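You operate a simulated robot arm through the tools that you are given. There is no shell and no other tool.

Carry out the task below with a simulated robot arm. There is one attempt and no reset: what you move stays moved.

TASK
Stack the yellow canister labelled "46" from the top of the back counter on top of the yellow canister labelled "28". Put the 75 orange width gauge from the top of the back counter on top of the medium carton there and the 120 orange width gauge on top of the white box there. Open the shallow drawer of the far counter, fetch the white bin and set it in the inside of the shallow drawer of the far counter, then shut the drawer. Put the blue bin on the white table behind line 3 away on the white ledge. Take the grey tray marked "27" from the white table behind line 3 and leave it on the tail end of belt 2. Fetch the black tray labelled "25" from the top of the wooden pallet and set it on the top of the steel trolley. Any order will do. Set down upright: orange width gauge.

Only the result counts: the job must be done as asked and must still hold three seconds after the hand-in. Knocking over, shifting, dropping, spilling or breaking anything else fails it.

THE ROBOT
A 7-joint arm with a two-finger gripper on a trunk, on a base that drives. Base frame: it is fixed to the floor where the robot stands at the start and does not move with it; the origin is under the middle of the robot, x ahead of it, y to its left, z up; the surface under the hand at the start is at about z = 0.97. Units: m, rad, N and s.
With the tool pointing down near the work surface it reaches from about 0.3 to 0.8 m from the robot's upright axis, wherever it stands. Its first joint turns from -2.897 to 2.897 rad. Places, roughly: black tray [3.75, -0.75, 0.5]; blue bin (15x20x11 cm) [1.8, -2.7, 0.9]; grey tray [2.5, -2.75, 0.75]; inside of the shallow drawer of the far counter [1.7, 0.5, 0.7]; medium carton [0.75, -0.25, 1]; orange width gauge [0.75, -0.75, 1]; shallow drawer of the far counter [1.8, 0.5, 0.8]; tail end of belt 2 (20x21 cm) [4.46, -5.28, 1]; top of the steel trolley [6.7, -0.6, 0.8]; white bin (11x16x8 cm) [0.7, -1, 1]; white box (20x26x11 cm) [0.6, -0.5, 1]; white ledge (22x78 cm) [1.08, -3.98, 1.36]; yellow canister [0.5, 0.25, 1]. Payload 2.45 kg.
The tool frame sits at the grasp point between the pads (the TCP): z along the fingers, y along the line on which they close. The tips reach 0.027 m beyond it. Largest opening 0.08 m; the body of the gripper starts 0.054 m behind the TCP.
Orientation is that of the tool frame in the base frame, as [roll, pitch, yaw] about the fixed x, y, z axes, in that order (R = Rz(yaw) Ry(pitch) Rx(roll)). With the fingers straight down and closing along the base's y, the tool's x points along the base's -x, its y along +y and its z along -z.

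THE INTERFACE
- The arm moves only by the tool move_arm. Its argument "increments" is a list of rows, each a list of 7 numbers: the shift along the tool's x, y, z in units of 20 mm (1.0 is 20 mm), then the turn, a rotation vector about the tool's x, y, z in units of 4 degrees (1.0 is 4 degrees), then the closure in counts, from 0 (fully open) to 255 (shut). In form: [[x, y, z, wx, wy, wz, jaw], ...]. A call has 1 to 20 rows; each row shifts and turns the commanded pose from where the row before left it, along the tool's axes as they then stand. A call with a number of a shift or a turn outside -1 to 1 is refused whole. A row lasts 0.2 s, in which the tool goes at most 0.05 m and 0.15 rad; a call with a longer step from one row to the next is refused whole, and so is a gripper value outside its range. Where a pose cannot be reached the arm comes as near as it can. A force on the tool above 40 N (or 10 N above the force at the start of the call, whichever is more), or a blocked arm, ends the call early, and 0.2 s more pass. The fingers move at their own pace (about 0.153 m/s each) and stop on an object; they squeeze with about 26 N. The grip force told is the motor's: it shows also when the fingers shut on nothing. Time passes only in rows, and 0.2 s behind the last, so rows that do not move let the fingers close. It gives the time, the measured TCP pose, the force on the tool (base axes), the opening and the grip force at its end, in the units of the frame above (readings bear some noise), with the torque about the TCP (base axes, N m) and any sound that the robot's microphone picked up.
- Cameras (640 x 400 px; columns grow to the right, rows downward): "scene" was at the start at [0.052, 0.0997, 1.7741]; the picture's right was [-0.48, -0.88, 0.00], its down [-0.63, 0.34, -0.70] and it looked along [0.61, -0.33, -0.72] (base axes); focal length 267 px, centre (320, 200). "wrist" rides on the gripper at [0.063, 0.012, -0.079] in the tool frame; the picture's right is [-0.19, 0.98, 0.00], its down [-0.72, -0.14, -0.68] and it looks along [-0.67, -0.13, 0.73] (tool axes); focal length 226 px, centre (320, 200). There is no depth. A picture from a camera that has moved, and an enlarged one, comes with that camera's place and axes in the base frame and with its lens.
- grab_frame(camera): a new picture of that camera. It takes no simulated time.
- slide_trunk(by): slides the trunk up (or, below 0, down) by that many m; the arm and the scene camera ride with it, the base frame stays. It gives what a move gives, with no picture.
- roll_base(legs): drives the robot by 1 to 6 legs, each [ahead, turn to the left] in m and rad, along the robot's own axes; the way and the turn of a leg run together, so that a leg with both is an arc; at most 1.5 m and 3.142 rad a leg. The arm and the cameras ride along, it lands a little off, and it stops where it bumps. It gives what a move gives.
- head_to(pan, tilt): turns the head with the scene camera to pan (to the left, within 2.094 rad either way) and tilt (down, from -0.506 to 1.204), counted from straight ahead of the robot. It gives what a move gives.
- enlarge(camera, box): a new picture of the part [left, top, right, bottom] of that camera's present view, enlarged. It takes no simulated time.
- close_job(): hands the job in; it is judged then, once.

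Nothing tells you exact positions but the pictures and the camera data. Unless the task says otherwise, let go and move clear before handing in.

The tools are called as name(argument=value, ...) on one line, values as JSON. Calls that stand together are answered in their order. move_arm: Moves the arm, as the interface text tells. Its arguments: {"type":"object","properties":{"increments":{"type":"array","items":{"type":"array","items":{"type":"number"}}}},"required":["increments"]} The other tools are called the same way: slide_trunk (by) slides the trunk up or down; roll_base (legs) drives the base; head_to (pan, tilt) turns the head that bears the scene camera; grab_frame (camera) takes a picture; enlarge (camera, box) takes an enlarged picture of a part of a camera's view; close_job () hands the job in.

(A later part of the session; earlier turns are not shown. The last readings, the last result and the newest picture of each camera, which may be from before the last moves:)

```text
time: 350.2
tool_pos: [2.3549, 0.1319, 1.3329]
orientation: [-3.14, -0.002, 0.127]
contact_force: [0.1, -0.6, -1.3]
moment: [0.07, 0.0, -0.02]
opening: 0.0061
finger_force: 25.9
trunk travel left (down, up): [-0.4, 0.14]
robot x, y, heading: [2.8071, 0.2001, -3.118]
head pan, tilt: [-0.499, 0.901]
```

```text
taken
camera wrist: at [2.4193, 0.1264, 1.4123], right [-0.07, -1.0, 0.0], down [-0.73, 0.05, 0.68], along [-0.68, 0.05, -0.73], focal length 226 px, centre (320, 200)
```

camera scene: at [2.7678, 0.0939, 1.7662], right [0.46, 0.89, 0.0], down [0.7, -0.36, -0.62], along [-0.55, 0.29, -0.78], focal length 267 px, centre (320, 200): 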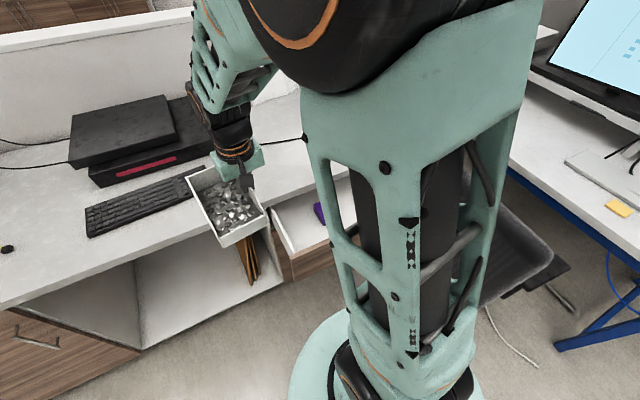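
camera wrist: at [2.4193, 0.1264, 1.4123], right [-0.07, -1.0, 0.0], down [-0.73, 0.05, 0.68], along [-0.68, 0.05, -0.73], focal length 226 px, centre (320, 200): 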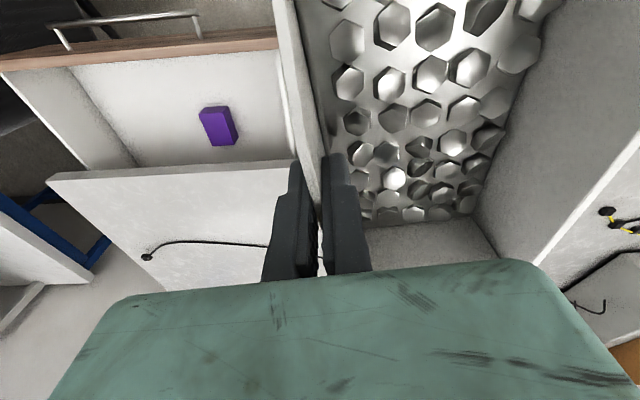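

move_arm(increments=[[0, 0, 0, 0, 0, 0.9, 255], [0, 0, 0, 0, 0, 0.9, 255], [-0.221, -0.988, 0, 0, 0, 0, 255], [-0.221, -0.988, 0, 0, 0, 0, 255], [-0.221, -0.988, 0, 0, 0, 0, 255], [-0.221, -0.988, 0, 0, 0, 0, 255], [-0.221, -0.988, 0, 0, 0, 0, 255], [-0.221, -0.988, 0, 0, 0, 0, 255], [-0.221, -0.988, 0, 0, 0, 0, 255], [-0.221, -0.988, 0, 0, 0, 0, 255], [-0.221, -0.988, 0, 0, 0, 0, 255], [-0.221, -0.988, 0, 0, 0, 0, 255], [-0.221, -0.988, 0, 0, 0, 0, 255], [-0.221, -0.988, 0, 0, 0, 0, 255], [-0.221, -0.988, 0, 0, 0, 0, 255], [-0.221, -0.988, 0, 0, 0, 0, 255], [0, 0, 0, 0, 0, 0, 255]])

move_arm(increments=[[-0.221, -0.988, 0.5, 0, 0, 0, 255], [-0.221, -0.988, 0.5, 0, 0, 0, 255], [-0.221, -0.988, 0.5, 0, 0, 0, 255], [-0.221, -0.988, 0.5, 0, 0, 0, 255], [-0.221, -0.988, 0.5, 0, 0, 0, 255], [-0.221, -0.988, 0.5, 0, 0, 0, 255], [-0.221, -0.988, 0.5, 0, 0, 0, 255], [-0.221, -0.988, 0.5, 0, 0, 0, 255], [-0.221, -0.988, 0.5, 0, 0, 0, 255], [-0.221, -0.988, 0.5, 0, 0, 0, 255], [-0.221, -0.988, 0.5, 0, 0, 0, 255], [-0.221, -0.988, 0.5, 0, 0, 0, 255], [0, 0, 0, 0, 0, 0, 255]])

grab_frame(camera="wrist")

grab_frame(camera="scene")

```text
time: 353.9
tool_pos: [2.2901, 0.4101, 1.3321]
orientation: [-3.139, -0.002, 0.005]
contact_force: [0.0, 0.1, -1.2]
moment: [0.03, 0.01, -0.04]
opening: 0.006
finger_force: 25.9
trunk travel left (down, up): [-0.4, 0.14]
robot x, y, heading: [2.813, 0.2008, -3.119]
head pan, tilt: [-0.499, 0.901]
```

```text
time: 356.6
tool_pos: [2.2399, 0.6471, 1.2122]
orientation: [-3.139, -0.002, 0.001]
contact_force: [0.1, 0.3, -1.8]
moment: [0.07, -0.01, 0.0]
opening: 0.006
finger_force: 26.6
trunk travel left (down, up): [-0.4, 0.14]
robot x, y, heading: [2.8157, 0.2016, -3.119]
head pan, tilt: [-0.499, 0.901]
```

```text
taken
camera wrist: at [2.303, 0.633, 1.2922], right [-0.19, -0.98, 0.0], down [-0.72, 0.14, 0.68], along [-0.67, 0.13, -0.73], focal length 226 px, centre (320, 200)
```

wrist: 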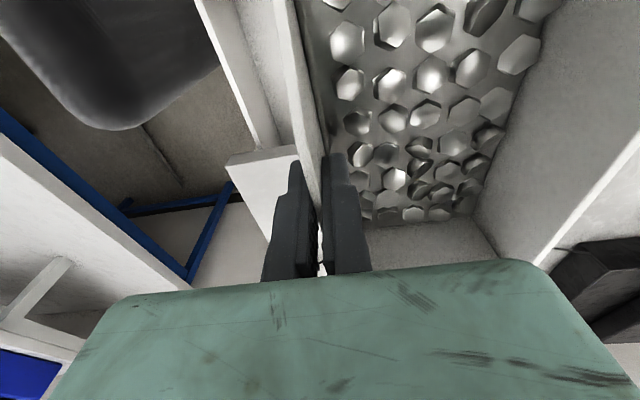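

```text
taken
camera scene: at [2.768, 0.0938, 1.7662], right [0.46, 0.89, 0.0], down [0.7, -0.36, -0.62], along [-0.55, 0.29, -0.78], focal length 267 px, centre (320, 200)
```

scene: 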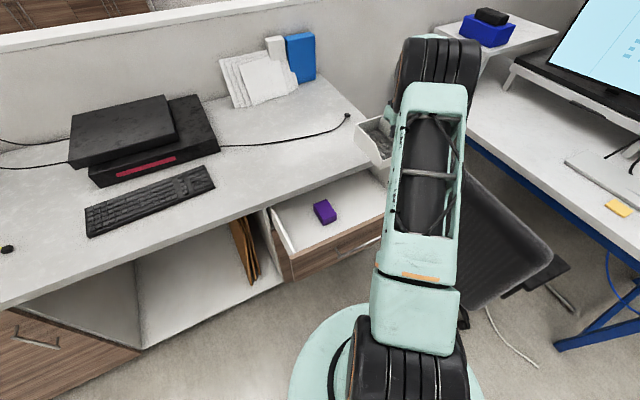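

move_arm(increments=[[-0.5, 0, 0.5, 0, 0, 0, 255], [0, 0, 1, 0, 0, 0, 255], [0, 0, 1, 0, 0, 0, 255], [0, 0, 1, 0, 0, 0, 255], [0, 0, 1, 0, 0, 0, 255], [0, 0, 1, 0, 0, 0, 255], [0, 0, 1, 0, 0, 0, 255], [0, 0, 1, 0, 0, 0, 255], [0, 0, 1, 0, 0, 0, 255], [0, 0, 0, 0, 0, 0, 255]])

grab_frame(camera="wrist")

grab_frame(camera="scene")

```text
time: 358.9
tool_pos: [2.2306, 0.6462, 1.0443]
orientation: [-3.141, 0.0, 0.003]
contact_force: [0.0, 0.0, -1.4]
moment: [0.08, -0.07, 0.03]
opening: 0.0058
finger_force: 26.4
trunk travel left (down, up): [-0.4, 0.14]
robot x, y, heading: [2.8107, 0.1987, -3.124]
head pan, tilt: [-0.499, 0.901]
```

```text
taken
camera wrist: at [2.2931, 0.6323, 1.1238], right [-0.19, -0.98, 0.0], down [-0.72, 0.14, 0.68], along [-0.67, 0.13, -0.73], focal length 226 px, centre (320, 200)
```

wrist: 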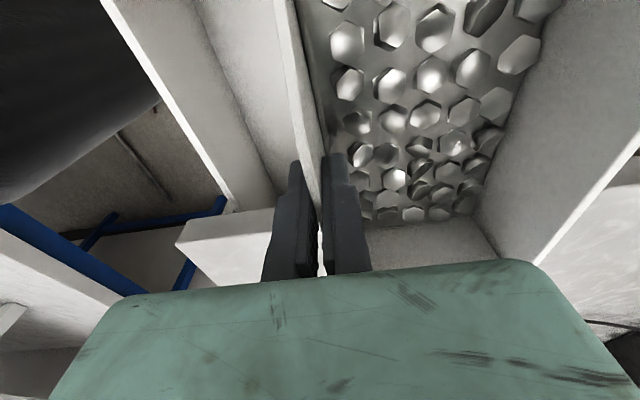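

```text
taken
camera scene: at [2.7678, 0.0942, 1.7662], right [0.46, 0.89, 0.0], down [0.7, -0.36, -0.62], along [-0.55, 0.29, -0.78], focal length 267 px, centre (320, 200)
```

scene: 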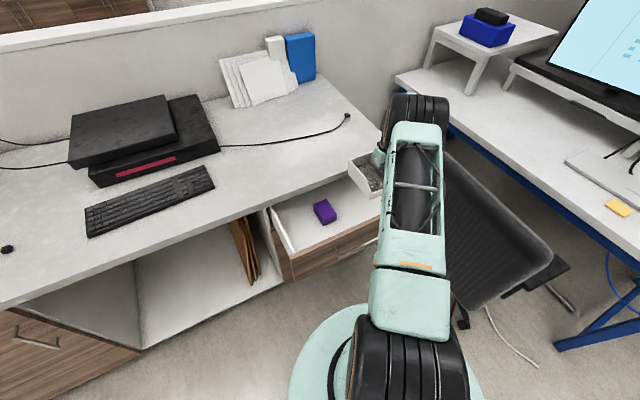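

move_arm(increments=[[0, 0, 0.8, 0, 0, 0, 255], [0, 0, 0.8, 0, 0, 0, 255], [0, 0, 0.8, 0, 0, 0, 255], [0, 0, 0.6, 0, 0, 0, 255], [0, 0, 0, 0, 0, 0, 255]])

head_to(pan=-0.75, tilt=0.9)

enlarge(camera="scene", box=[200, 130, 400, 280])

grab_frame(camera="wrist")

```text
time: 360.1
tool_pos: [2.2301, 0.6479, 0.9827]
orientation: [-3.14, -0.001, 0.002]
contact_force: [0.5, 0.0, -1.2]
moment: [0.01, -0.02, -0.02]
opening: 0.0062
finger_force: 25.8
trunk travel left (down, up): [-0.4, 0.14]
robot x, y, heading: [2.814, 0.2019, -3.119]
head pan, tilt: [-0.499, 0.901]
```

```text
time: 360.8
tool_pos: [2.2307, 0.6471, 0.9825]
orientation: [-3.14, -0.003, 0.002]
contact_force: [0.0, -1.2, -0.9]
moment: [0.08, -0.01, -0.01]
opening: 0.006
finger_force: 26.3
trunk travel left (down, up): [-0.4, 0.14]
robot x, y, heading: [2.8098, 0.2002, -3.12]
head pan, tilt: [-0.75, 0.901]
```

```text
2.67 times, centred on (300, 205) of scene
camera zoom: at [2.7784, 0.1099, 1.7662], right [0.67, 0.75, 0.0], down [0.59, -0.52, -0.62], along [-0.46, 0.41, -0.78], focal length 711 px, centre (373, 187)
```

zoom: 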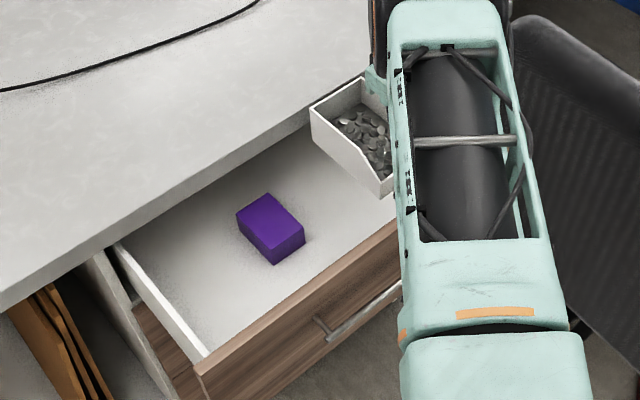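

```text
taken
camera wrist: at [2.2938, 0.6336, 1.0632], right [-0.19, -0.98, 0.0], down [-0.72, 0.14, 0.68], along [-0.67, 0.13, -0.73], focal length 226 px, centre (320, 200)
```

wrist: 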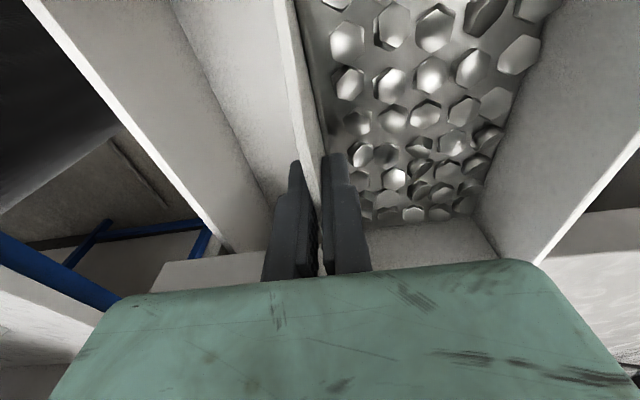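

move_arm(increments=[[0, 0, 0.8, 0, 0, 0, 255], [0, 0, 0.8, 0, 0, 0, 255], [0, 0, 0.8, 0, 0, 0, 255], [0, 0, 0.6, 0, 0, 0, 255], [0, 0, 0, 0, 0, 0, 255]])

enlarge(camera="scene", box=[200, 130, 400, 280])

grab_frame(camera="wrist")

```text
time: 362.0
tool_pos: [2.2309, 0.646, 0.9241]
orientation: [-3.14, -0.002, 0.002]
contact_force: [-1.0, -0.3, -1.3]
moment: [0.07, 0.02, -0.01]
opening: 0.0061
finger_force: 25.4
trunk travel left (down, up): [-0.4, 0.14]
robot x, y, heading: [2.8137, 0.2008, -3.123]
head pan, tilt: [-0.75, 0.901]
```

```text
2.67 times, centred on (300, 205) of scene
camera zoom: at [2.7785, 0.1099, 1.7662], right [0.67, 0.75, 0.0], down [0.58, -0.52, -0.62], along [-0.46, 0.41, -0.78], focal length 711 px, centre (373, 187)
```

zoom: 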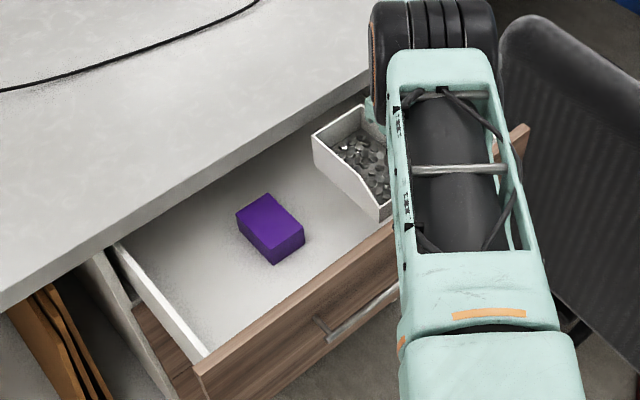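

```text
taken
camera wrist: at [2.2938, 0.6328, 1.0036], right [-0.19, -0.98, 0.0], down [-0.72, 0.14, 0.68], along [-0.67, 0.13, -0.73], focal length 226 px, centre (320, 200)
```

wrist: 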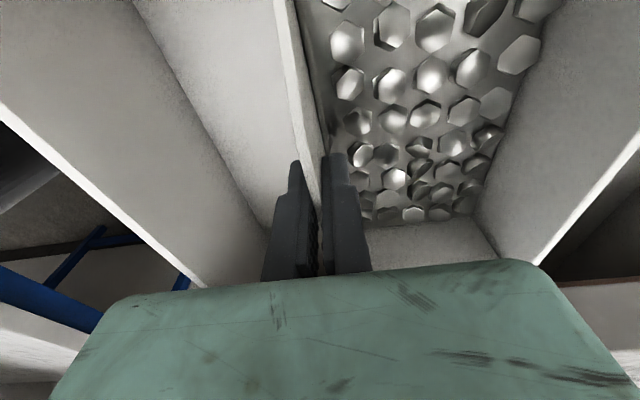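

move_arm(increments=[[0, 0, 0.5, 0, 0, 0, 255], [0, 0, 0.5, 0, 0, 0, 255], [0, 0, 0.4, 0, 0, 0, 255], [0, 0, 0, 0, 0, 0, 255]])

move_arm(increments=[[0, 0, 0.3, 0, 0, 0, 255], [0, 0, 0, 0, 0, 0, 255]])

move_arm(increments=[[0, 0, 0.2, 0, 0, 0, 255], [0, 0, 0, 0, 0, 0, 255]])

enlarge(camera="scene", box=[200, 130, 400, 280])

grab_frame(camera="wrist")

```text
time: 363.0
tool_pos: [2.2307, 0.647, 0.8961]
orientation: [-3.14, -0.002, 0.002]
contact_force: [-0.6, -0.1, -0.4]
moment: [0.05, 0.0, 0.01]
opening: 0.0058
finger_force: 26.0
trunk travel left (down, up): [-0.4, 0.14]
robot x, y, heading: [2.8085, 0.2001, -3.124]
head pan, tilt: [-0.75, 0.901]
```

```text
time: 363.6
tool_pos: [2.2316, 0.6472, 0.8884]
orientation: [3.141, -0.003, 0.002]
contact_force: [0.0, 0.3, -0.9]
moment: [0.08, 0.01, 0.02]
opening: 0.0061
finger_force: 26.0
trunk travel left (down, up): [-0.4, 0.14]
robot x, y, heading: [2.8122, 0.2017, -3.115]
head pan, tilt: [-0.75, 0.901]
```

```text
time: 364.2
tool_pos: [2.2296, 0.6478, 0.8847]
orientation: [-3.14, -0.002, 0.003]
contact_force: [0.1, -0.8, -0.9]
moment: [0.06, 0.03, -0.02]
opening: 0.006
finger_force: 26.4
trunk travel left (down, up): [-0.4, 0.14]
robot x, y, heading: [2.8123, 0.1978, -3.124]
head pan, tilt: [-0.75, 0.901]
```

```text
2.67 times, centred on (300, 205) of scene
camera zoom: at [2.7784, 0.1099, 1.7662], right [0.67, 0.75, 0.0], down [0.58, -0.52, -0.62], along [-0.46, 0.41, -0.78], focal length 711 px, centre (373, 187)
```

zoom: 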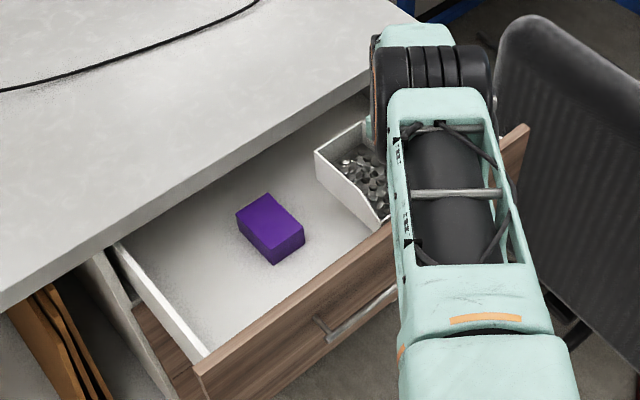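

```text
taken
camera wrist: at [2.2942, 0.6342, 0.9652], right [-0.19, -0.98, 0.0], down [-0.72, 0.14, 0.68], along [-0.67, 0.13, -0.73], focal length 226 px, centre (320, 200)
```

wrist: 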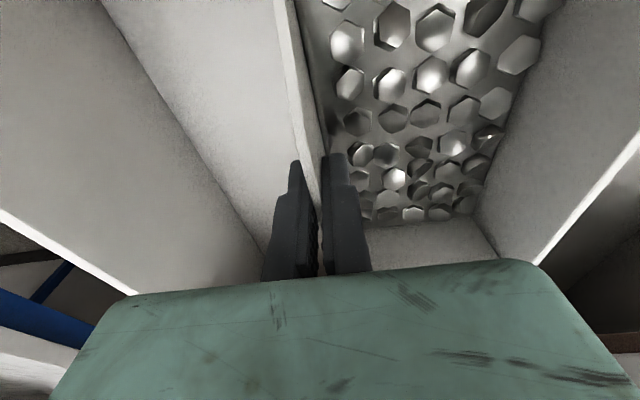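

move_arm(increments=[[0, 0, 0.25, 0, 0, 0, 255], [0, 0, 0.25, 0, 0, 0, 255], [0, 0, 0, 0, 0, 0, 255]])

move_arm(increments=[[0, 0, 0.25, 0, 0, 0, 255], [0, 0, 0, 0, 0, 0, 255]])

move_arm(increments=[[0, 0, 0.25, 0, 0, 0, 255], [0, 0, 0, 0, 0, 0, 255]])

enlarge(camera="scene", box=[260, 150, 360, 230])

```text
time: 365.0
tool_pos: [2.23, 0.6472, 0.8739]
orientation: [-3.14, -0.001, 0.002]
contact_force: [0.5, -0.4, -0.9]
moment: [0.07, -0.02, 0.05]
opening: 0.0064
finger_force: 25.9
trunk travel left (down, up): [-0.4, 0.14]
robot x, y, heading: [2.8106, 0.2026, -3.12]
head pan, tilt: [-0.75, 0.901]
```

```text
time: 365.6
tool_pos: [2.2306, 0.648, 0.8702]
orientation: [-3.14, -0.002, 0.002]
contact_force: [0.2, 0.8, -1.4]
moment: [0.07, -0.05, 0.0]
opening: 0.0061
finger_force: 26.2
trunk travel left (down, up): [-0.4, 0.14]
robot x, y, heading: [2.811, 0.2018, -3.123]
head pan, tilt: [-0.75, 0.901]
```

```text
time: 366.2
tool_pos: [2.232, 0.6482, 0.8646]
orientation: [-3.14, 0.0, 0.002]
contact_force: [0.3, -0.5, -1.1]
moment: [0.09, -0.01, 0.02]
opening: 0.0059
finger_force: 26.1
trunk travel left (down, up): [-0.4, 0.14]
robot x, y, heading: [2.8143, 0.201, -3.12]
head pan, tilt: [-0.75, 0.901]
```

```text
5.00 times, centred on (310, 190) of scene
camera zoom: at [2.7784, 0.1099, 1.7662], right [0.67, 0.75, 0.0], down [0.58, -0.52, -0.62], along [-0.46, 0.41, -0.78], focal length 1333 px, centre (370, 250)
```

zoom: 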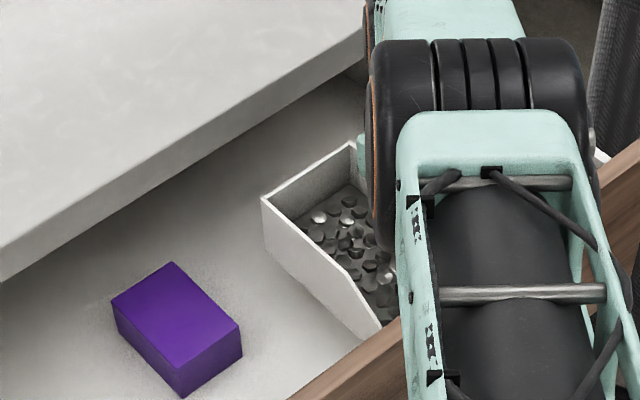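

move_arm(increments=[[0, 0, 0.2, 0, 0, 0, 255], [0, 0, 0.2, 0, 0, 0, 255], [0, 0, 0, 0, 0, 0, 255]])

move_arm(increments=[[0, 0, 0.2, 0, 0, 0, 255], [0, 0, 0, 0, 0, 0, 255]])

move_arm(increments=[[0, 0, 0.2, 0, 0, 0, 255], [0, 0, 0, 0, 0, 0, 255]])

enlarge(camera="scene", box=[260, 150, 360, 230])

```text
time: 367.0
tool_pos: [2.2306, 0.6472, 0.856]
orientation: [-3.14, -0.001, 0.001]
contact_force: [0.0, 0.7, -0.4]
moment: [0.05, -0.03, 0.01]
opening: 0.0062
finger_force: 26.1
trunk travel left (down, up): [-0.4, 0.14]
robot x, y, heading: [2.8115, 0.204, -3.118]
head pan, tilt: [-0.75, 0.901]
```

```text
time: 367.6
tool_pos: [2.2305, 0.6483, 0.8524]
orientation: [-3.139, -0.002, 0.003]
contact_force: [-0.2, 0.1, -1.4]
moment: [0.03, -0.04, 0.02]
opening: 0.0062
finger_force: 26.3
trunk travel left (down, up): [-0.4, 0.14]
robot x, y, heading: [2.8172, 0.1994, -3.121]
head pan, tilt: [-0.75, 0.901]
```

```text
time: 368.2
tool_pos: [2.23, 0.648, 0.849]
orientation: [-3.141, -0.002, 0.001]
contact_force: [0.8, 0.0, -0.8]
moment: [0.05, -0.02, -0.01]
opening: 0.0062
finger_force: 25.9
trunk travel left (down, up): [-0.4, 0.14]
robot x, y, heading: [2.8112, 0.2005, -3.119]
head pan, tilt: [-0.75, 0.901]
```

```text
5.00 times, centred on (310, 190) of scene
camera zoom: at [2.7784, 0.1099, 1.7662], right [0.67, 0.75, 0.0], down [0.58, -0.52, -0.62], along [-0.46, 0.41, -0.78], focal length 1333 px, centre (370, 250)
```

zoom: 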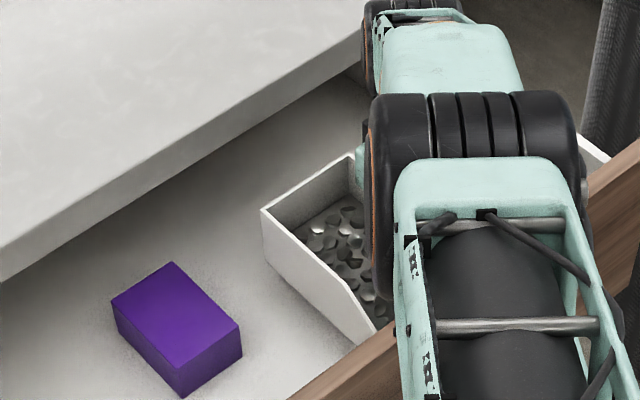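

move_arm(increments=[[0, 0, 0.2, 0, 0, 0, 255], [0, 0, 0.2, 0, 0, 0, 255], [0, 0, 0, 0, 0, 0, 255]])

move_arm(increments=[[0, 0, 0.2, 0, 0, 0, 255], [0, 0, 0, 0, 0, 0, 255]])

move_arm(increments=[[0, 0, 0.2, 0, 0, 0, 255], [0, 0, 0, 0, 0, 0, 255]])

move_arm(increments=[[0, 0, 0.2, 0, 0, 0, 255], [0, 0, 0, 0, 0, 0, 255]])

```text
time: 369.0
tool_pos: [2.2308, 0.6465, 0.8431]
orientation: [-3.139, 0.0, 0.003]
contact_force: [1.6, -0.6, -0.8]
moment: [0.06, 0.01, -0.01]
opening: 0.0058
finger_force: 25.3
trunk travel left (down, up): [-0.4, 0.14]
robot x, y, heading: [2.811, 0.2011, -3.118]
head pan, tilt: [-0.75, 0.901]
```

```text
time: 369.6
tool_pos: [2.2298, 0.648, 0.8371]
orientation: [-3.138, -0.002, 0.002]
contact_force: [0.5, 0.1, -1.1]
moment: [0.03, -0.05, -0.04]
opening: 0.0061
finger_force: 26.1
trunk travel left (down, up): [-0.4, 0.14]
robot x, y, heading: [2.8082, 0.1988, -3.121]
head pan, tilt: [-0.75, 0.901]
```

```text
time: 370.2
tool_pos: [2.2307, 0.6458, 0.8317]
orientation: [-3.139, -0.001, 0.002]
contact_force: [-0.3, -0.5, -2.5]
moment: [0.07, -0.02, 0.02]
opening: 0.0057
finger_force: 25.8
trunk travel left (down, up): [-0.4, 0.14]
robot x, y, heading: [2.8115, 0.2033, -3.118]
head pan, tilt: [-0.75, 0.901]
```

```text
time: 370.8
tool_pos: [2.2311, 0.6471, 0.8328]
orientation: [-3.14, -0.002, 0.001]
contact_force: [-0.9, -0.2, -1.9]
moment: [0.04, -0.03, -0.03]
opening: 0.0059
finger_force: 26.0
out of reach, approached as far as the arm can: row 1
trunk travel left (down, up): [-0.4, 0.14]
robot x, y, heading: [2.8109, 0.1976, -3.119]
head pan, tilt: [-0.75, 0.901]
```

The arm is at its lower reach; I'll lower the trunk gently until the bin rests.

slide_trunk(by=-0.008)

slide_trunk(by=-0.006)

enlarge(camera="scene", box=[260, 150, 360, 230])

grab_frame(camera="wrist")

```text
time: 371.4
tool_pos: [2.2297, 0.6464, 0.8259]
orientation: [-3.139, -0.002, 0.0]
contact_force: [0.5, 0.5, -1.4]
moment: [0.05, 0.0, 0.01]
opening: 0.0058
finger_force: 26.1
trunk travel left (down, up): [-0.392, 0.148]
robot x, y, heading: [2.8108, 0.202, -3.12]
head pan, tilt: [-0.75, 0.901]
```

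```text
time: 371.9
tool_pos: [2.2309, 0.647, 0.8196]
orientation: [-3.139, -0.001, 0.001]
contact_force: [-0.7, -0.3, -0.6]
moment: [0.07, 0.01, 0.02]
opening: 0.0061
finger_force: 25.8
trunk travel left (down, up): [-0.386, 0.154]
robot x, y, heading: [2.8114, 0.2032, -3.115]
head pan, tilt: [-0.75, 0.901]
```

```text
5.00 times, centred on (310, 190) of scene
camera zoom: at [2.7785, 0.1099, 1.7521], right [0.67, 0.75, 0.0], down [0.58, -0.52, -0.62], along [-0.46, 0.41, -0.78], focal length 1333 px, centre (370, 250)
```

zoom: 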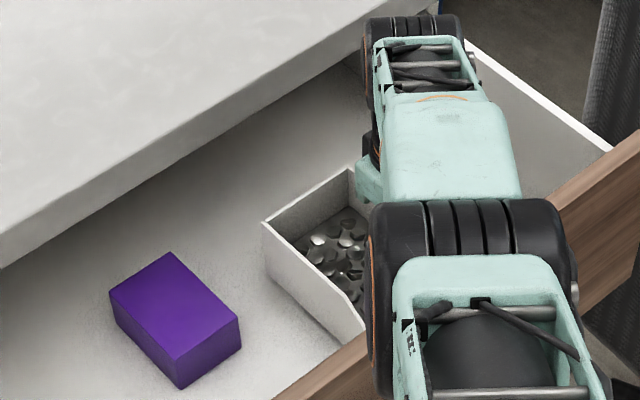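

```text
taken
camera wrist: at [2.2938, 0.6331, 0.899], right [-0.19, -0.98, 0.0], down [-0.72, 0.14, 0.68], along [-0.67, 0.13, -0.73], focal length 226 px, centre (320, 200)
```

wrist: 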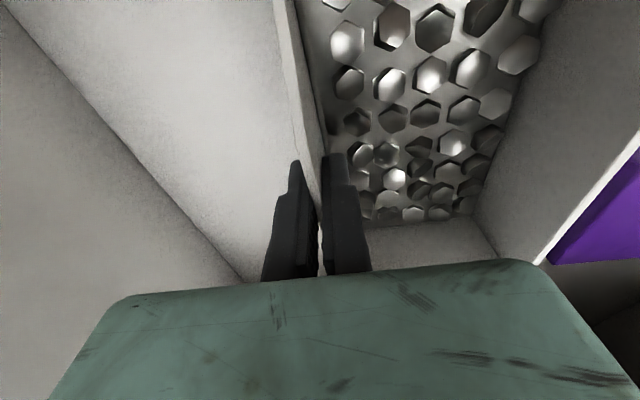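

slide_trunk(by=-0.006)

slide_trunk(by=-0.006)

slide_trunk(by=-0.006)

enlarge(camera="scene", box=[260, 150, 360, 230])

```text
time: 372.5
tool_pos: [2.23, 0.6471, 0.8126]
orientation: [-3.14, -0.002, 0.001]
contact_force: [-0.5, 0.1, -1.0]
moment: [0.05, 0.02, 0.03]
opening: 0.006
finger_force: 26.3
trunk travel left (down, up): [-0.38, 0.16]
robot x, y, heading: [2.811, 0.1989, -3.116]
head pan, tilt: [-0.75, 0.901]
```

```text
time: 373.0
tool_pos: [2.2303, 0.6456, 0.8087]
orientation: [-3.14, -0.002, 0.003]
contact_force: [1.3, -0.1, 0.5]
moment: [-0.08, -0.17, -0.02]
opening: 0.0062
finger_force: 25.1
trunk travel left (down, up): [-0.374, 0.166]
robot x, y, heading: [2.8115, 0.2034, -3.123]
head pan, tilt: [-0.75, 0.901]
```

```text
time: 373.6
tool_pos: [2.2282, 0.6469, 0.8075]
orientation: [-3.135, 0.006, 0.004]
contact_force: [-1.4, -2.0, 33.3]
moment: [-0.57, 0.01, 0.01]
opening: 0.0063
finger_force: 26.0
trunk travel left (down, up): [-0.368, 0.172]
robot x, y, heading: [2.8097, 0.199, -3.12]
head pan, tilt: [-0.75, 0.901]
```

```text
5.00 times, centred on (310, 190) of scene
camera zoom: at [2.7813, 0.1075, 1.7344], right [0.67, 0.75, 0.0], down [0.58, -0.52, -0.62], along [-0.46, 0.41, -0.78], focal length 1333 px, centre (370, 250)
```

zoom: 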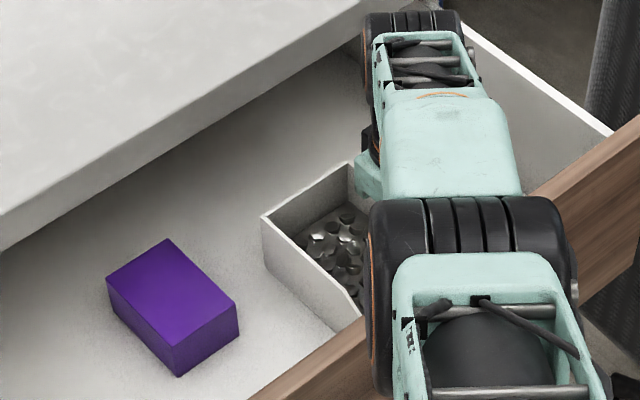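

The bin rests on the drawer floor. Relax slightly, release, and rise.

slide_trunk(by=0.005)

move_arm(increments=[[0, 0, 0, 0, 0, 0, 200], [0, 0, 0, 0, 0, 0, 120], [0, 0, 0, 0, 0, 0, 60], [0, 0, 0, 0, 0, 0, 60]])

slide_trunk(by=0.04)

grab_frame(camera="wrist")

```text
time: 374.1
tool_pos: [2.2323, 0.6474, 0.8056]
orientation: [-3.14, -0.003, 0.002]
contact_force: [1.0, 4.6, 14.5]
moment: [-0.16, 0.8, 0.02]
opening: 0.0058
finger_force: 25.8
trunk travel left (down, up): [-0.373, 0.167]
robot x, y, heading: [2.8143, 0.197, -3.121]
head pan, tilt: [-0.75, 0.901]
```

```text
time: 375.1
tool_pos: [2.2303, 0.6463, 0.8073]
orientation: [-3.14, -0.002, 0.002]
contact_force: [0.7, 0.3, 4.5]
moment: [-0.11, 0.01, -0.03]
opening: 0.0584
finger_force: 0.0
trunk travel left (down, up): [-0.373, 0.167]
robot x, y, heading: [2.8149, 0.2016, -3.125]
head pan, tilt: [-0.75, 0.901]
```

```text
time: 376.0
tool_pos: [2.2301, 0.6468, 0.8456]
orientation: [-3.139, -0.002, 0.003]
contact_force: [-0.1, 0.3, 0.2]
moment: [0.0, -0.01, 0.06]
opening: 0.0611
finger_force: 0.0
trunk travel left (down, up): [-0.413, 0.127]
robot x, y, heading: [2.8119, 0.2006, -3.118]
head pan, tilt: [-0.75, 0.901]
```

```text
taken
camera wrist: at [2.2938, 0.633, 0.9257], right [-0.19, -0.98, 0.0], down [-0.72, 0.14, 0.68], along [-0.67, 0.13, -0.73], focal length 226 px, centre (320, 200)
```

wrist: 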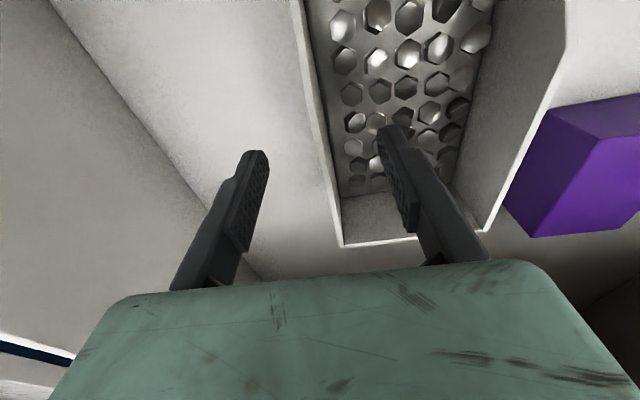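

The bin stands in the drawer. Lift out, back the robot 0.12 m, and prepare to push the drawer shut.

move_arm(increments=[[0, 0, -1, 0, 0, 0, 60], [0, 0, -1, 0, 0, 0, 60], [0, 0, -1, 0, 0, 0, 60], [0, 0, -1, 0, 0, 0, 60], [0, 0, -1, 0, 0, 0, 60], [0, 0, -1, 0, 0, 0, 60], [0, 0, -1, 0, 0, 0, 60], [0, 0, -1, 0, 0, 0, 60], [0, 0, -1, 0, 0, 0, 60], [0, 0, -1, 0, 0, 0, 60], [0, 0, -1, 0, 0, 0, 60], [0, 0, -1, 0, 0, 0, 60], [0, 0, -1, 0, 0, 0, 60], [0, 0, -1, 0, 0, 0, 60], [0, 0, -1, 0, 0, 0, 60], [0, 0, 0, 0, 0, 0, 60]])

roll_base(legs=[[-0.12, 0]])

grab_frame(camera="scene")

grab_frame(camera="wrist")

```text
time: 379.4
tool_pos: [2.2296, 0.6463, 1.147]
orientation: [-3.139, -0.002, 0.003]
contact_force: [0.6, 0.3, 0.1]
moment: [-0.01, -0.03, -0.01]
opening: 0.0613
finger_force: 0.0
trunk travel left (down, up): [-0.413, 0.127]
robot x, y, heading: [2.8103, 0.2004, -3.123]
head pan, tilt: [-0.75, 0.901]
```

```text
time: 380.6
tool_pos: [2.3514, 0.6491, 1.1478]
orientation: [-3.14, -0.003, 0.002]
contact_force: [0.6, 0.3, 0.8]
moment: [-0.04, 0.05, 0.01]
opening: 0.0615
finger_force: 0.1
trunk travel left (down, up): [-0.413, 0.127]
robot x, y, heading: [2.9337, 0.2044, -3.124]
head pan, tilt: [-0.75, 0.901]
```

```text
taken
camera scene: at [2.9006, 0.1126, 1.7792], right [0.67, 0.75, 0.0], down [0.58, -0.52, -0.62], along [-0.46, 0.41, -0.78], focal length 267 px, centre (320, 200)
```

scene: 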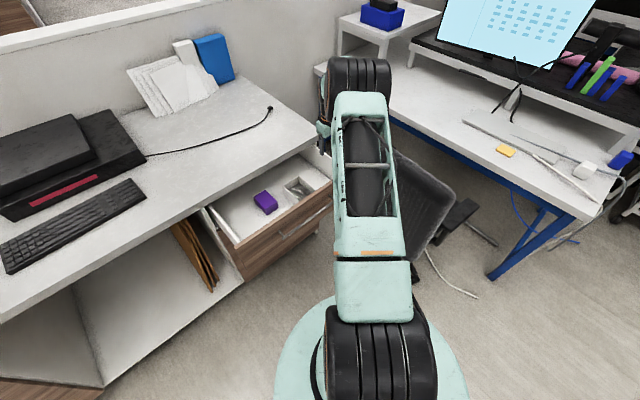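

```text
taken
camera wrist: at [2.416, 0.6357, 1.2269], right [-0.19, -0.98, 0.0], down [-0.72, 0.14, 0.68], along [-0.67, 0.13, -0.73], focal length 226 px, centre (320, 200)
```

wrist: 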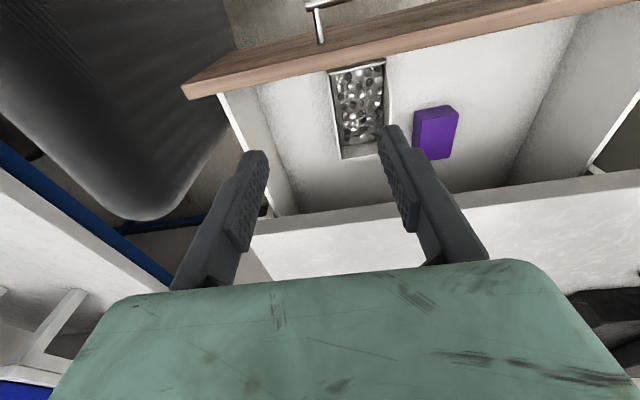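

move_arm(increments=[[0.42, 0.97, 0, 0, 0, 0, 255], [0.42, 0.97, 0, 0, 0, 0, 255], [0.42, 0.97, 0, 0, 0, 0, 255], [0.42, 0.97, 0, 0, 0, 0, 255], [0.42, 0.97, 0, 0, 0, 0, 255], [0.42, 0.97, 0, 0, 0, 0, 255], [0.42, 0.97, 0, 0, 0, 0, 255], [0.42, 0.97, 0, 0, 0, 0, 255], [0.42, 0.97, 0, 0, 0, 0, 255], [0.42, 0.97, 0, 0, 0, 0, 255], [0.42, 0.97, 0, 0, 0, 0, 255], [0.42, 0.97, 0, 0, 0, 0, 255], [0.42, 0.97, 0, 0, 0, 0, 255], [0.42, 0.97, 0, 0, 0, 0, 255], [0.42, 0.97, 0, 0, 0, 0, 255], [0.42, 0.97, 0, 0, 0, 0, 255], [0.42, 0.97, 0, 0, 0, 0, 255], [0.42, 0.97, 0, 0, 0, 0, 255], [0.42, 0.97, 0, 0, 0, 0, 255], [0, 0, 0, 0, 0, 0, 255]])

move_arm(increments=[[0, 0, 0, 0, -1, 0, 255], [0, 0, 0, 0, -1, 0, 255], [0, 0, 0, 0, -1, 0, 255], [0, 0, 0, 0, -1, 0, 255], [0, 0, 0, 0, -1, 0, 255], [0, 0, 0, 0, -1, 0, 255], [0, 0, 0, 0, -1, 0, 255], [0, 0, 0, 0, -1, 0, 255], [0.53, 0, 0.848, 0, 0, 0, 255], [0.53, 0, 0.848, 0, 0, 0, 255], [0.53, 0, 0.848, 0, 0, 0, 255], [0.53, 0, 0.848, 0, 0, 0, 255], [0.53, 0, 0.848, 0, 0, 0, 255], [0.53, 0, 0.848, 0, 0, 0, 255], [0, 0, 0, 0, 0, 0, 255]])

grab_frame(camera="scene")

grab_frame(camera="wrist")

```text
time: 384.8
tool_pos: [2.512, 0.2802, 1.1463]
orientation: [-3.139, -0.003, -0.001]
contact_force: [1.2, -0.6, -0.8]
moment: [-0.01, 0.02, 0.01]
opening: 0.0002
finger_force: 26.6
trunk travel left (down, up): [-0.413, 0.127]
robot x, y, heading: [2.9323, 0.2018, -3.12]
head pan, tilt: [-0.75, 0.901]
```

```text
time: 388.0
tool_pos: [2.5117, 0.2796, 1.0261]
orientation: [-3.14, 0.556, 0.003]
contact_force: [-0.2, 0.7, -0.3]
moment: [0.0, 0.0, 0.02]
opening: 0.0002
finger_force: 26.1
trunk travel left (down, up): [-0.413, 0.127]
robot x, y, heading: [2.9315, 0.2014, -3.12]
head pan, tilt: [-0.75, 0.901]
```

```text
taken
camera scene: at [2.8998, 0.1123, 1.7792], right [0.67, 0.75, 0.0], down [0.58, -0.52, -0.62], along [-0.46, 0.41, -0.78], focal length 267 px, centre (320, 200)
```

scene: 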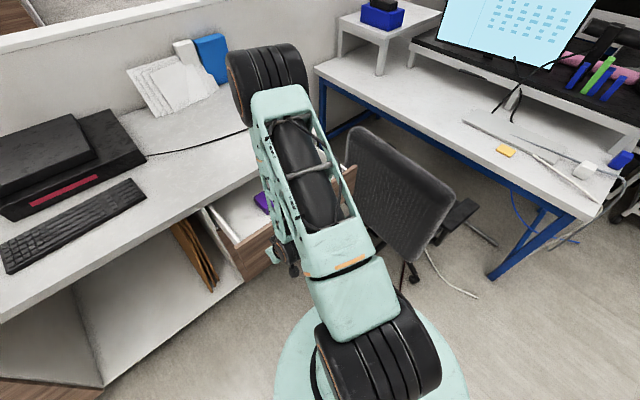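

```text
taken
camera wrist: at [2.6083, 0.2664, 1.0596], right [-0.16, -0.98, 0.1], down [-0.25, 0.14, 0.96], along [-0.95, 0.13, -0.27], focal length 226 px, centre (320, 200)
```

wrist: 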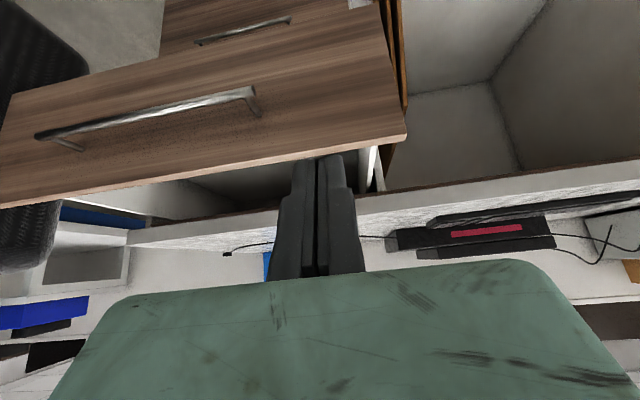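

move_arm(increments=[[0.53, 0, 0.848, 0, 0, 0, 255], [0.53, 0, 0.848, 0, 0, 0, 255], [0.53, 0, 0.848, 0, 0, 0, 255], [0.53, 0, 0.848, 0, 0, 0, 255], [0.53, 0, 0.848, 0, 0, 0, 255], [0.53, 0, 0.848, 0, 0, 0, 255], [0.53, 0, 0.848, 0, 0, 0, 255], [0.2, 0, 0.4, 0, 0, 0, 255], [-0.848, 0, 0.53, 0, 0, 0, 255], [-0.848, 0, 0.53, 0, 0, 0, 255], [-0.848, 0, 0.53, 0, 0, 0, 255], [-0.848, 0, 0.53, 0, 0, 0, 255], [0, 0, 0, 0, 0, 0, 255]])

grab_frame(camera="wrist")

grab_frame(camera="scene")

```text
time: 390.8
tool_pos: [2.4294, 0.2798, 0.8772]
orientation: [-3.139, 0.557, 0.001]
contact_force: [0.2, 0.3, 0.4]
moment: [-0.02, 0.0, 0.01]
opening: 0.0
finger_force: 25.5
trunk travel left (down, up): [-0.413, 0.127]
robot x, y, heading: [2.9355, 0.2028, -3.121]
head pan, tilt: [-0.75, 0.901]
```

```text
taken
camera wrist: at [2.5252, 0.2672, 0.9119], right [-0.16, -0.98, 0.1], down [-0.25, 0.14, 0.96], along [-0.95, 0.13, -0.27], focal length 226 px, centre (320, 200)
```

wrist: 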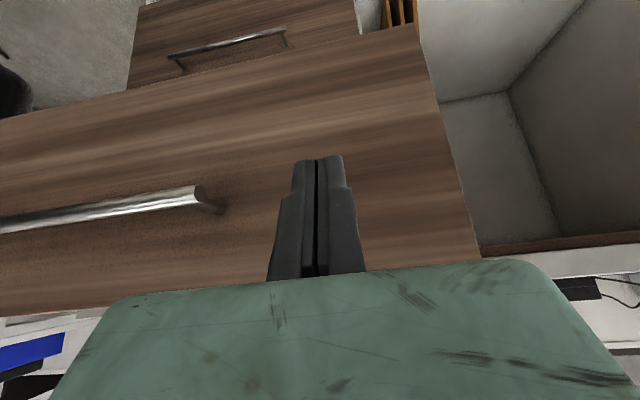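

```text
taken
camera scene: at [2.8996, 0.1124, 1.7792], right [0.67, 0.75, 0.0], down [0.58, -0.52, -0.62], along [-0.46, 0.41, -0.78], focal length 267 px, centre (320, 200)
```

scene: 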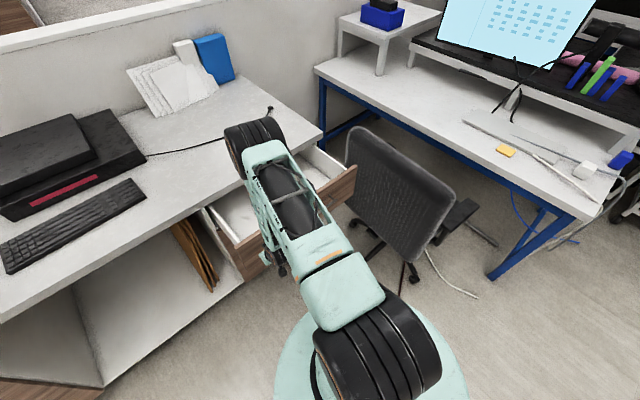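

move_arm(increments=[[-0.848, 0, 0.53, 0, 0, 0, 255], [-0.848, 0, 0.53, 0, 0, 0, 255], [-0.848, 0, 0.53, 0, 0, 0, 255], [-0.848, 0, 0.53, 0, 0, 0, 255], [-0.848, 0, 0.53, 0, 0, 0, 255], [-0.848, 0, 0.53, 0, 0, 0, 255], [-0.848, 0, 0.53, 0, 0, 0, 255], [-0.848, 0, 0.53, 0, 0, 0, 255], [-0.848, 0, 0.53, 0, 0, 0, 255], [-0.848, 0, 0.53, 0, 0, 0, 255], [0, 0, 0, 0, 0, 0, 255]])

grab_frame(camera="wrist")

grab_frame(camera="scene")

```text
time: 393.2
tool_pos: [2.2285, 0.2795, 0.8767]
orientation: [-3.138, 0.556, 0.004]
contact_force: [-0.5, 0.5, 0.2]
moment: [-0.05, 0.0, 0.04]
opening: 0.0
finger_force: 30.0
trunk travel left (down, up): [-0.413, 0.127]
robot x, y, heading: [2.9316, 0.2043, -3.119]
head pan, tilt: [-0.75, 0.901]
```

```text
taken
camera wrist: at [2.3256, 0.267, 0.9112], right [-0.16, -0.98, 0.1], down [-0.25, 0.14, 0.96], along [-0.95, 0.13, -0.27], focal length 226 px, centre (320, 200)
```

wrist: 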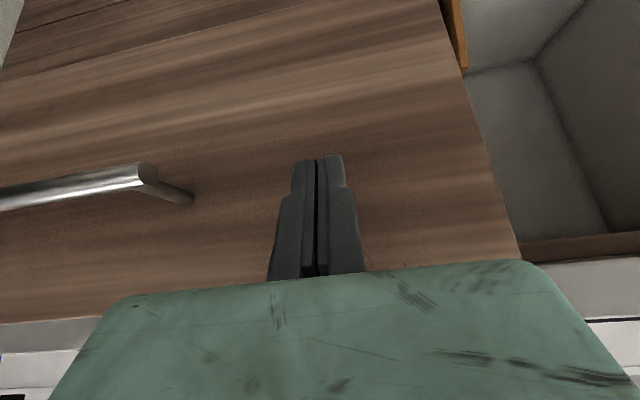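

```text
taken
camera scene: at [2.8996, 0.1123, 1.7792], right [0.67, 0.75, 0.0], down [0.58, -0.52, -0.62], along [-0.46, 0.41, -0.78], focal length 267 px, centre (320, 200)
```

scene: 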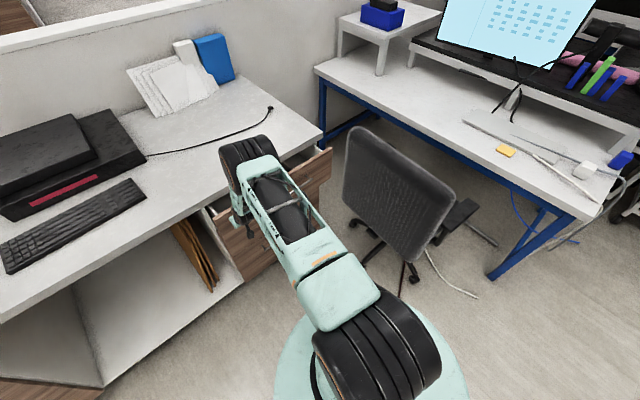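

Closing well. Pushing the remaining ~0.1 m in small steps.

move_arm(increments=[[-0.848, 0, 0.53, 0, 0, 0, 255], [-0.848, 0, 0.53, 0, 0, 0, 255], [-0.848, 0, 0.53, 0, 0, 0, 255], [-0.424, 0, 0.265, 0, 0, 0, 255], [-0.424, 0, 0.265, 0, 0, 0, 255], [0, 0, 0, 0, 0, 0, 255]])

grab_frame(camera="wrist")

enlarge(camera="scene", box=[160, 110, 360, 290])

```text
time: 394.6
tool_pos: [2.151, 0.2808, 0.8773]
orientation: [-3.14, 0.557, 0.003]
contact_force: [-0.1, 0.8, 0.7]
moment: [0.03, 0.0, 0.0]
opening: 0.0002
finger_force: 29.2
trunk travel left (down, up): [-0.413, 0.127]
robot x, y, heading: [2.9332, 0.2023, -3.122]
head pan, tilt: [-0.75, 0.901]
```

```text
taken
camera wrist: at [2.2473, 0.2673, 0.911], right [-0.16, -0.98, 0.1], down [-0.25, 0.14, 0.96], along [-0.95, 0.13, -0.27], focal length 226 px, centre (320, 200)
```

wrist: 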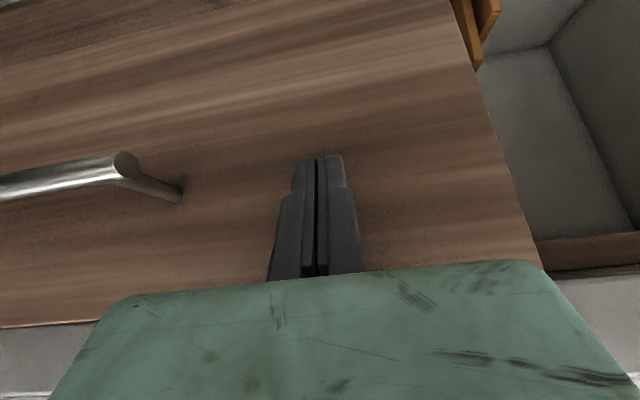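

```text
2.22 times, centred on (260, 200) of scene
camera zoom: at [2.8996, 0.1124, 1.7792], right [0.67, 0.75, 0.0], down [0.58, -0.52, -0.62], along [-0.46, 0.41, -0.78], focal length 592 px, centre (453, 200)
```

zoom: 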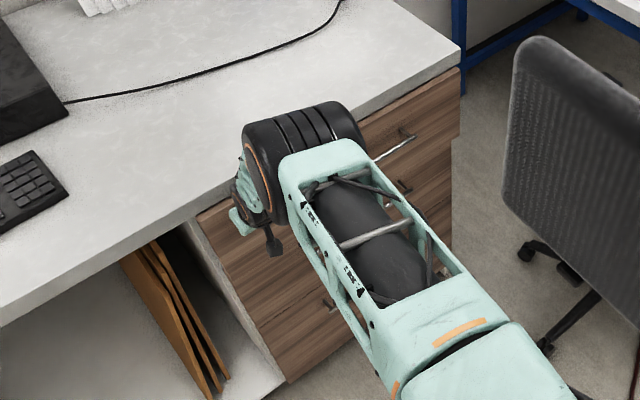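

move_arm(increments=[[-0.424, 0, 0.265, 0, 0, 0, 255], [-0.424, 0, 0.265, 0, 0, 0, 255], [0, 0, 0, 0, 0, 0, 255]])

move_arm(increments=[[-0.3, 0, 0.19, 0, 0, 0, 255], [0, 0, 0, 0, 0, 0, 255]])

move_arm(increments=[[-0.3, 0, 0.19, 0, 0, 0, 255], [0, 0, 0, 0, 0, 0, 255]])

enlarge(camera="scene", box=[200, 110, 340, 250])

grab_frame(camera="wrist")

```text
time: 395.4
tool_pos: [2.1302, 0.2812, 0.8763]
orientation: [-3.14, 0.558, 0.003]
contact_force: [-0.7, 0.5, -0.2]
moment: [-0.01, 0.0, 0.0]
opening: 0.0
finger_force: 29.9
trunk travel left (down, up): [-0.413, 0.127]
robot x, y, heading: [2.9328, 0.2029, -3.119]
head pan, tilt: [-0.75, 0.901]
```

```text
time: 396.0
tool_pos: [2.1228, 0.2824, 0.8776]
orientation: [-3.139, 0.557, 0.004]
contact_force: [0.0, 1.0, -0.5]
moment: [-0.02, 0.03, 0.0]
opening: 0.0
finger_force: 29.9
trunk travel left (down, up): [-0.413, 0.127]
robot x, y, heading: [2.9351, 0.2037, -3.119]
head pan, tilt: [-0.75, 0.901]
```

```text
time: 396.7
tool_pos: [2.1239, 0.2822, 0.8745]
orientation: [-3.14, 0.548, 0.001]
contact_force: [20.2, -0.8, 10.4]
moment: [0.0, 1.6, 0.07]
opening: 0.0
finger_force: 29.7
trunk travel left (down, up): [-0.413, 0.127]
robot x, y, heading: [2.937, 0.2018, -3.12]
head pan, tilt: [-0.75, 0.901]
stopped in row 2: the force on the tool passed its limit at 41 N (the readings are from after the stop); the commanded pose is now the measured one
```

```text
2.86 times, centred on (270, 180) of scene
camera zoom: at [2.9046, 0.1121, 1.7793], right [0.67, 0.75, 0.0], down [0.58, -0.52, -0.62], along [-0.46, 0.41, -0.78], focal length 762 px, centre (463, 257)
```

zoom: 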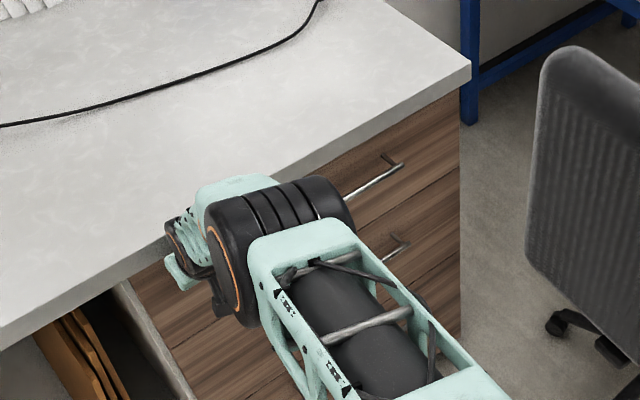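

```text
taken
camera wrist: at [2.2195, 0.2683, 0.9098], right [-0.16, -0.98, 0.1], down [-0.26, 0.14, 0.96], along [-0.95, 0.13, -0.27], focal length 226 px, centre (320, 200)
```

wrist: 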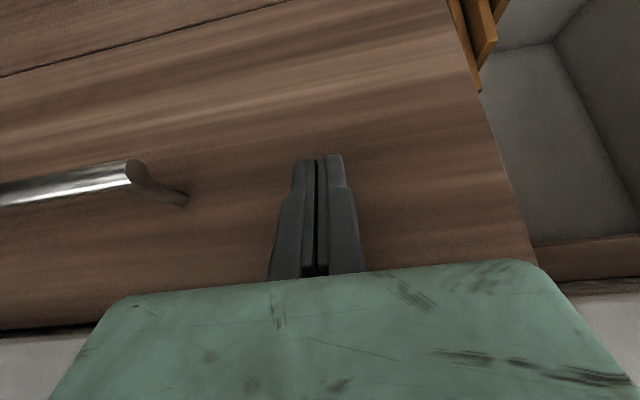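

move_arm(increments=[[0.848, 0, -0.53, 0, 0, 0, 255], [0.848, 0, -0.53, 0, 0, 0, 255], [0.848, 0, -0.53, 0, 0, 0, 255], [0.848, 0, -0.53, 0, 0, 0, 255], [0.848, 0, -0.53, 0, 0, 0, 255], [0.848, 0, -0.53, 0, 0, 0, 255], [0.848, 0, -0.53, 0, 0, 0, 255], [0, 0, 0, 0, 0, 0, 255]])

grab_frame(camera="wrist")

enlarge(camera="scene", box=[160, 110, 360, 290])

```text
time: 398.5
tool_pos: [2.2604, 0.2819, 0.8743]
orientation: [-3.141, 0.549, 0.003]
contact_force: [-0.1, -0.7, -0.1]
moment: [0.02, 0.02, 0.0]
opening: 0.0001
finger_force: 29.7
trunk travel left (down, up): [-0.413, 0.127]
robot x, y, heading: [2.9346, 0.2031, -3.119]
head pan, tilt: [-0.75, 0.901]
```

```text
taken
camera wrist: at [2.357, 0.269, 0.9085], right [-0.16, -0.98, 0.1], down [-0.26, 0.14, 0.96], along [-0.95, 0.13, -0.27], focal length 226 px, centre (320, 200)
```

wrist: 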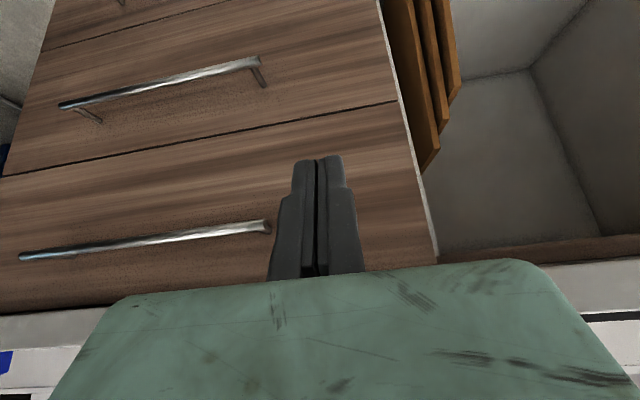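

```text
2.22 times, centred on (260, 200) of scene
camera zoom: at [2.9002, 0.1123, 1.7791], right [0.67, 0.75, 0.0], down [0.58, -0.52, -0.62], along [-0.46, 0.41, -0.78], focal length 592 px, centre (453, 200)
```

zoom: 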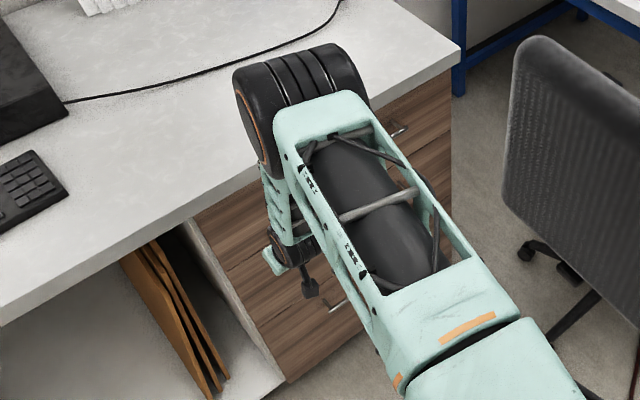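

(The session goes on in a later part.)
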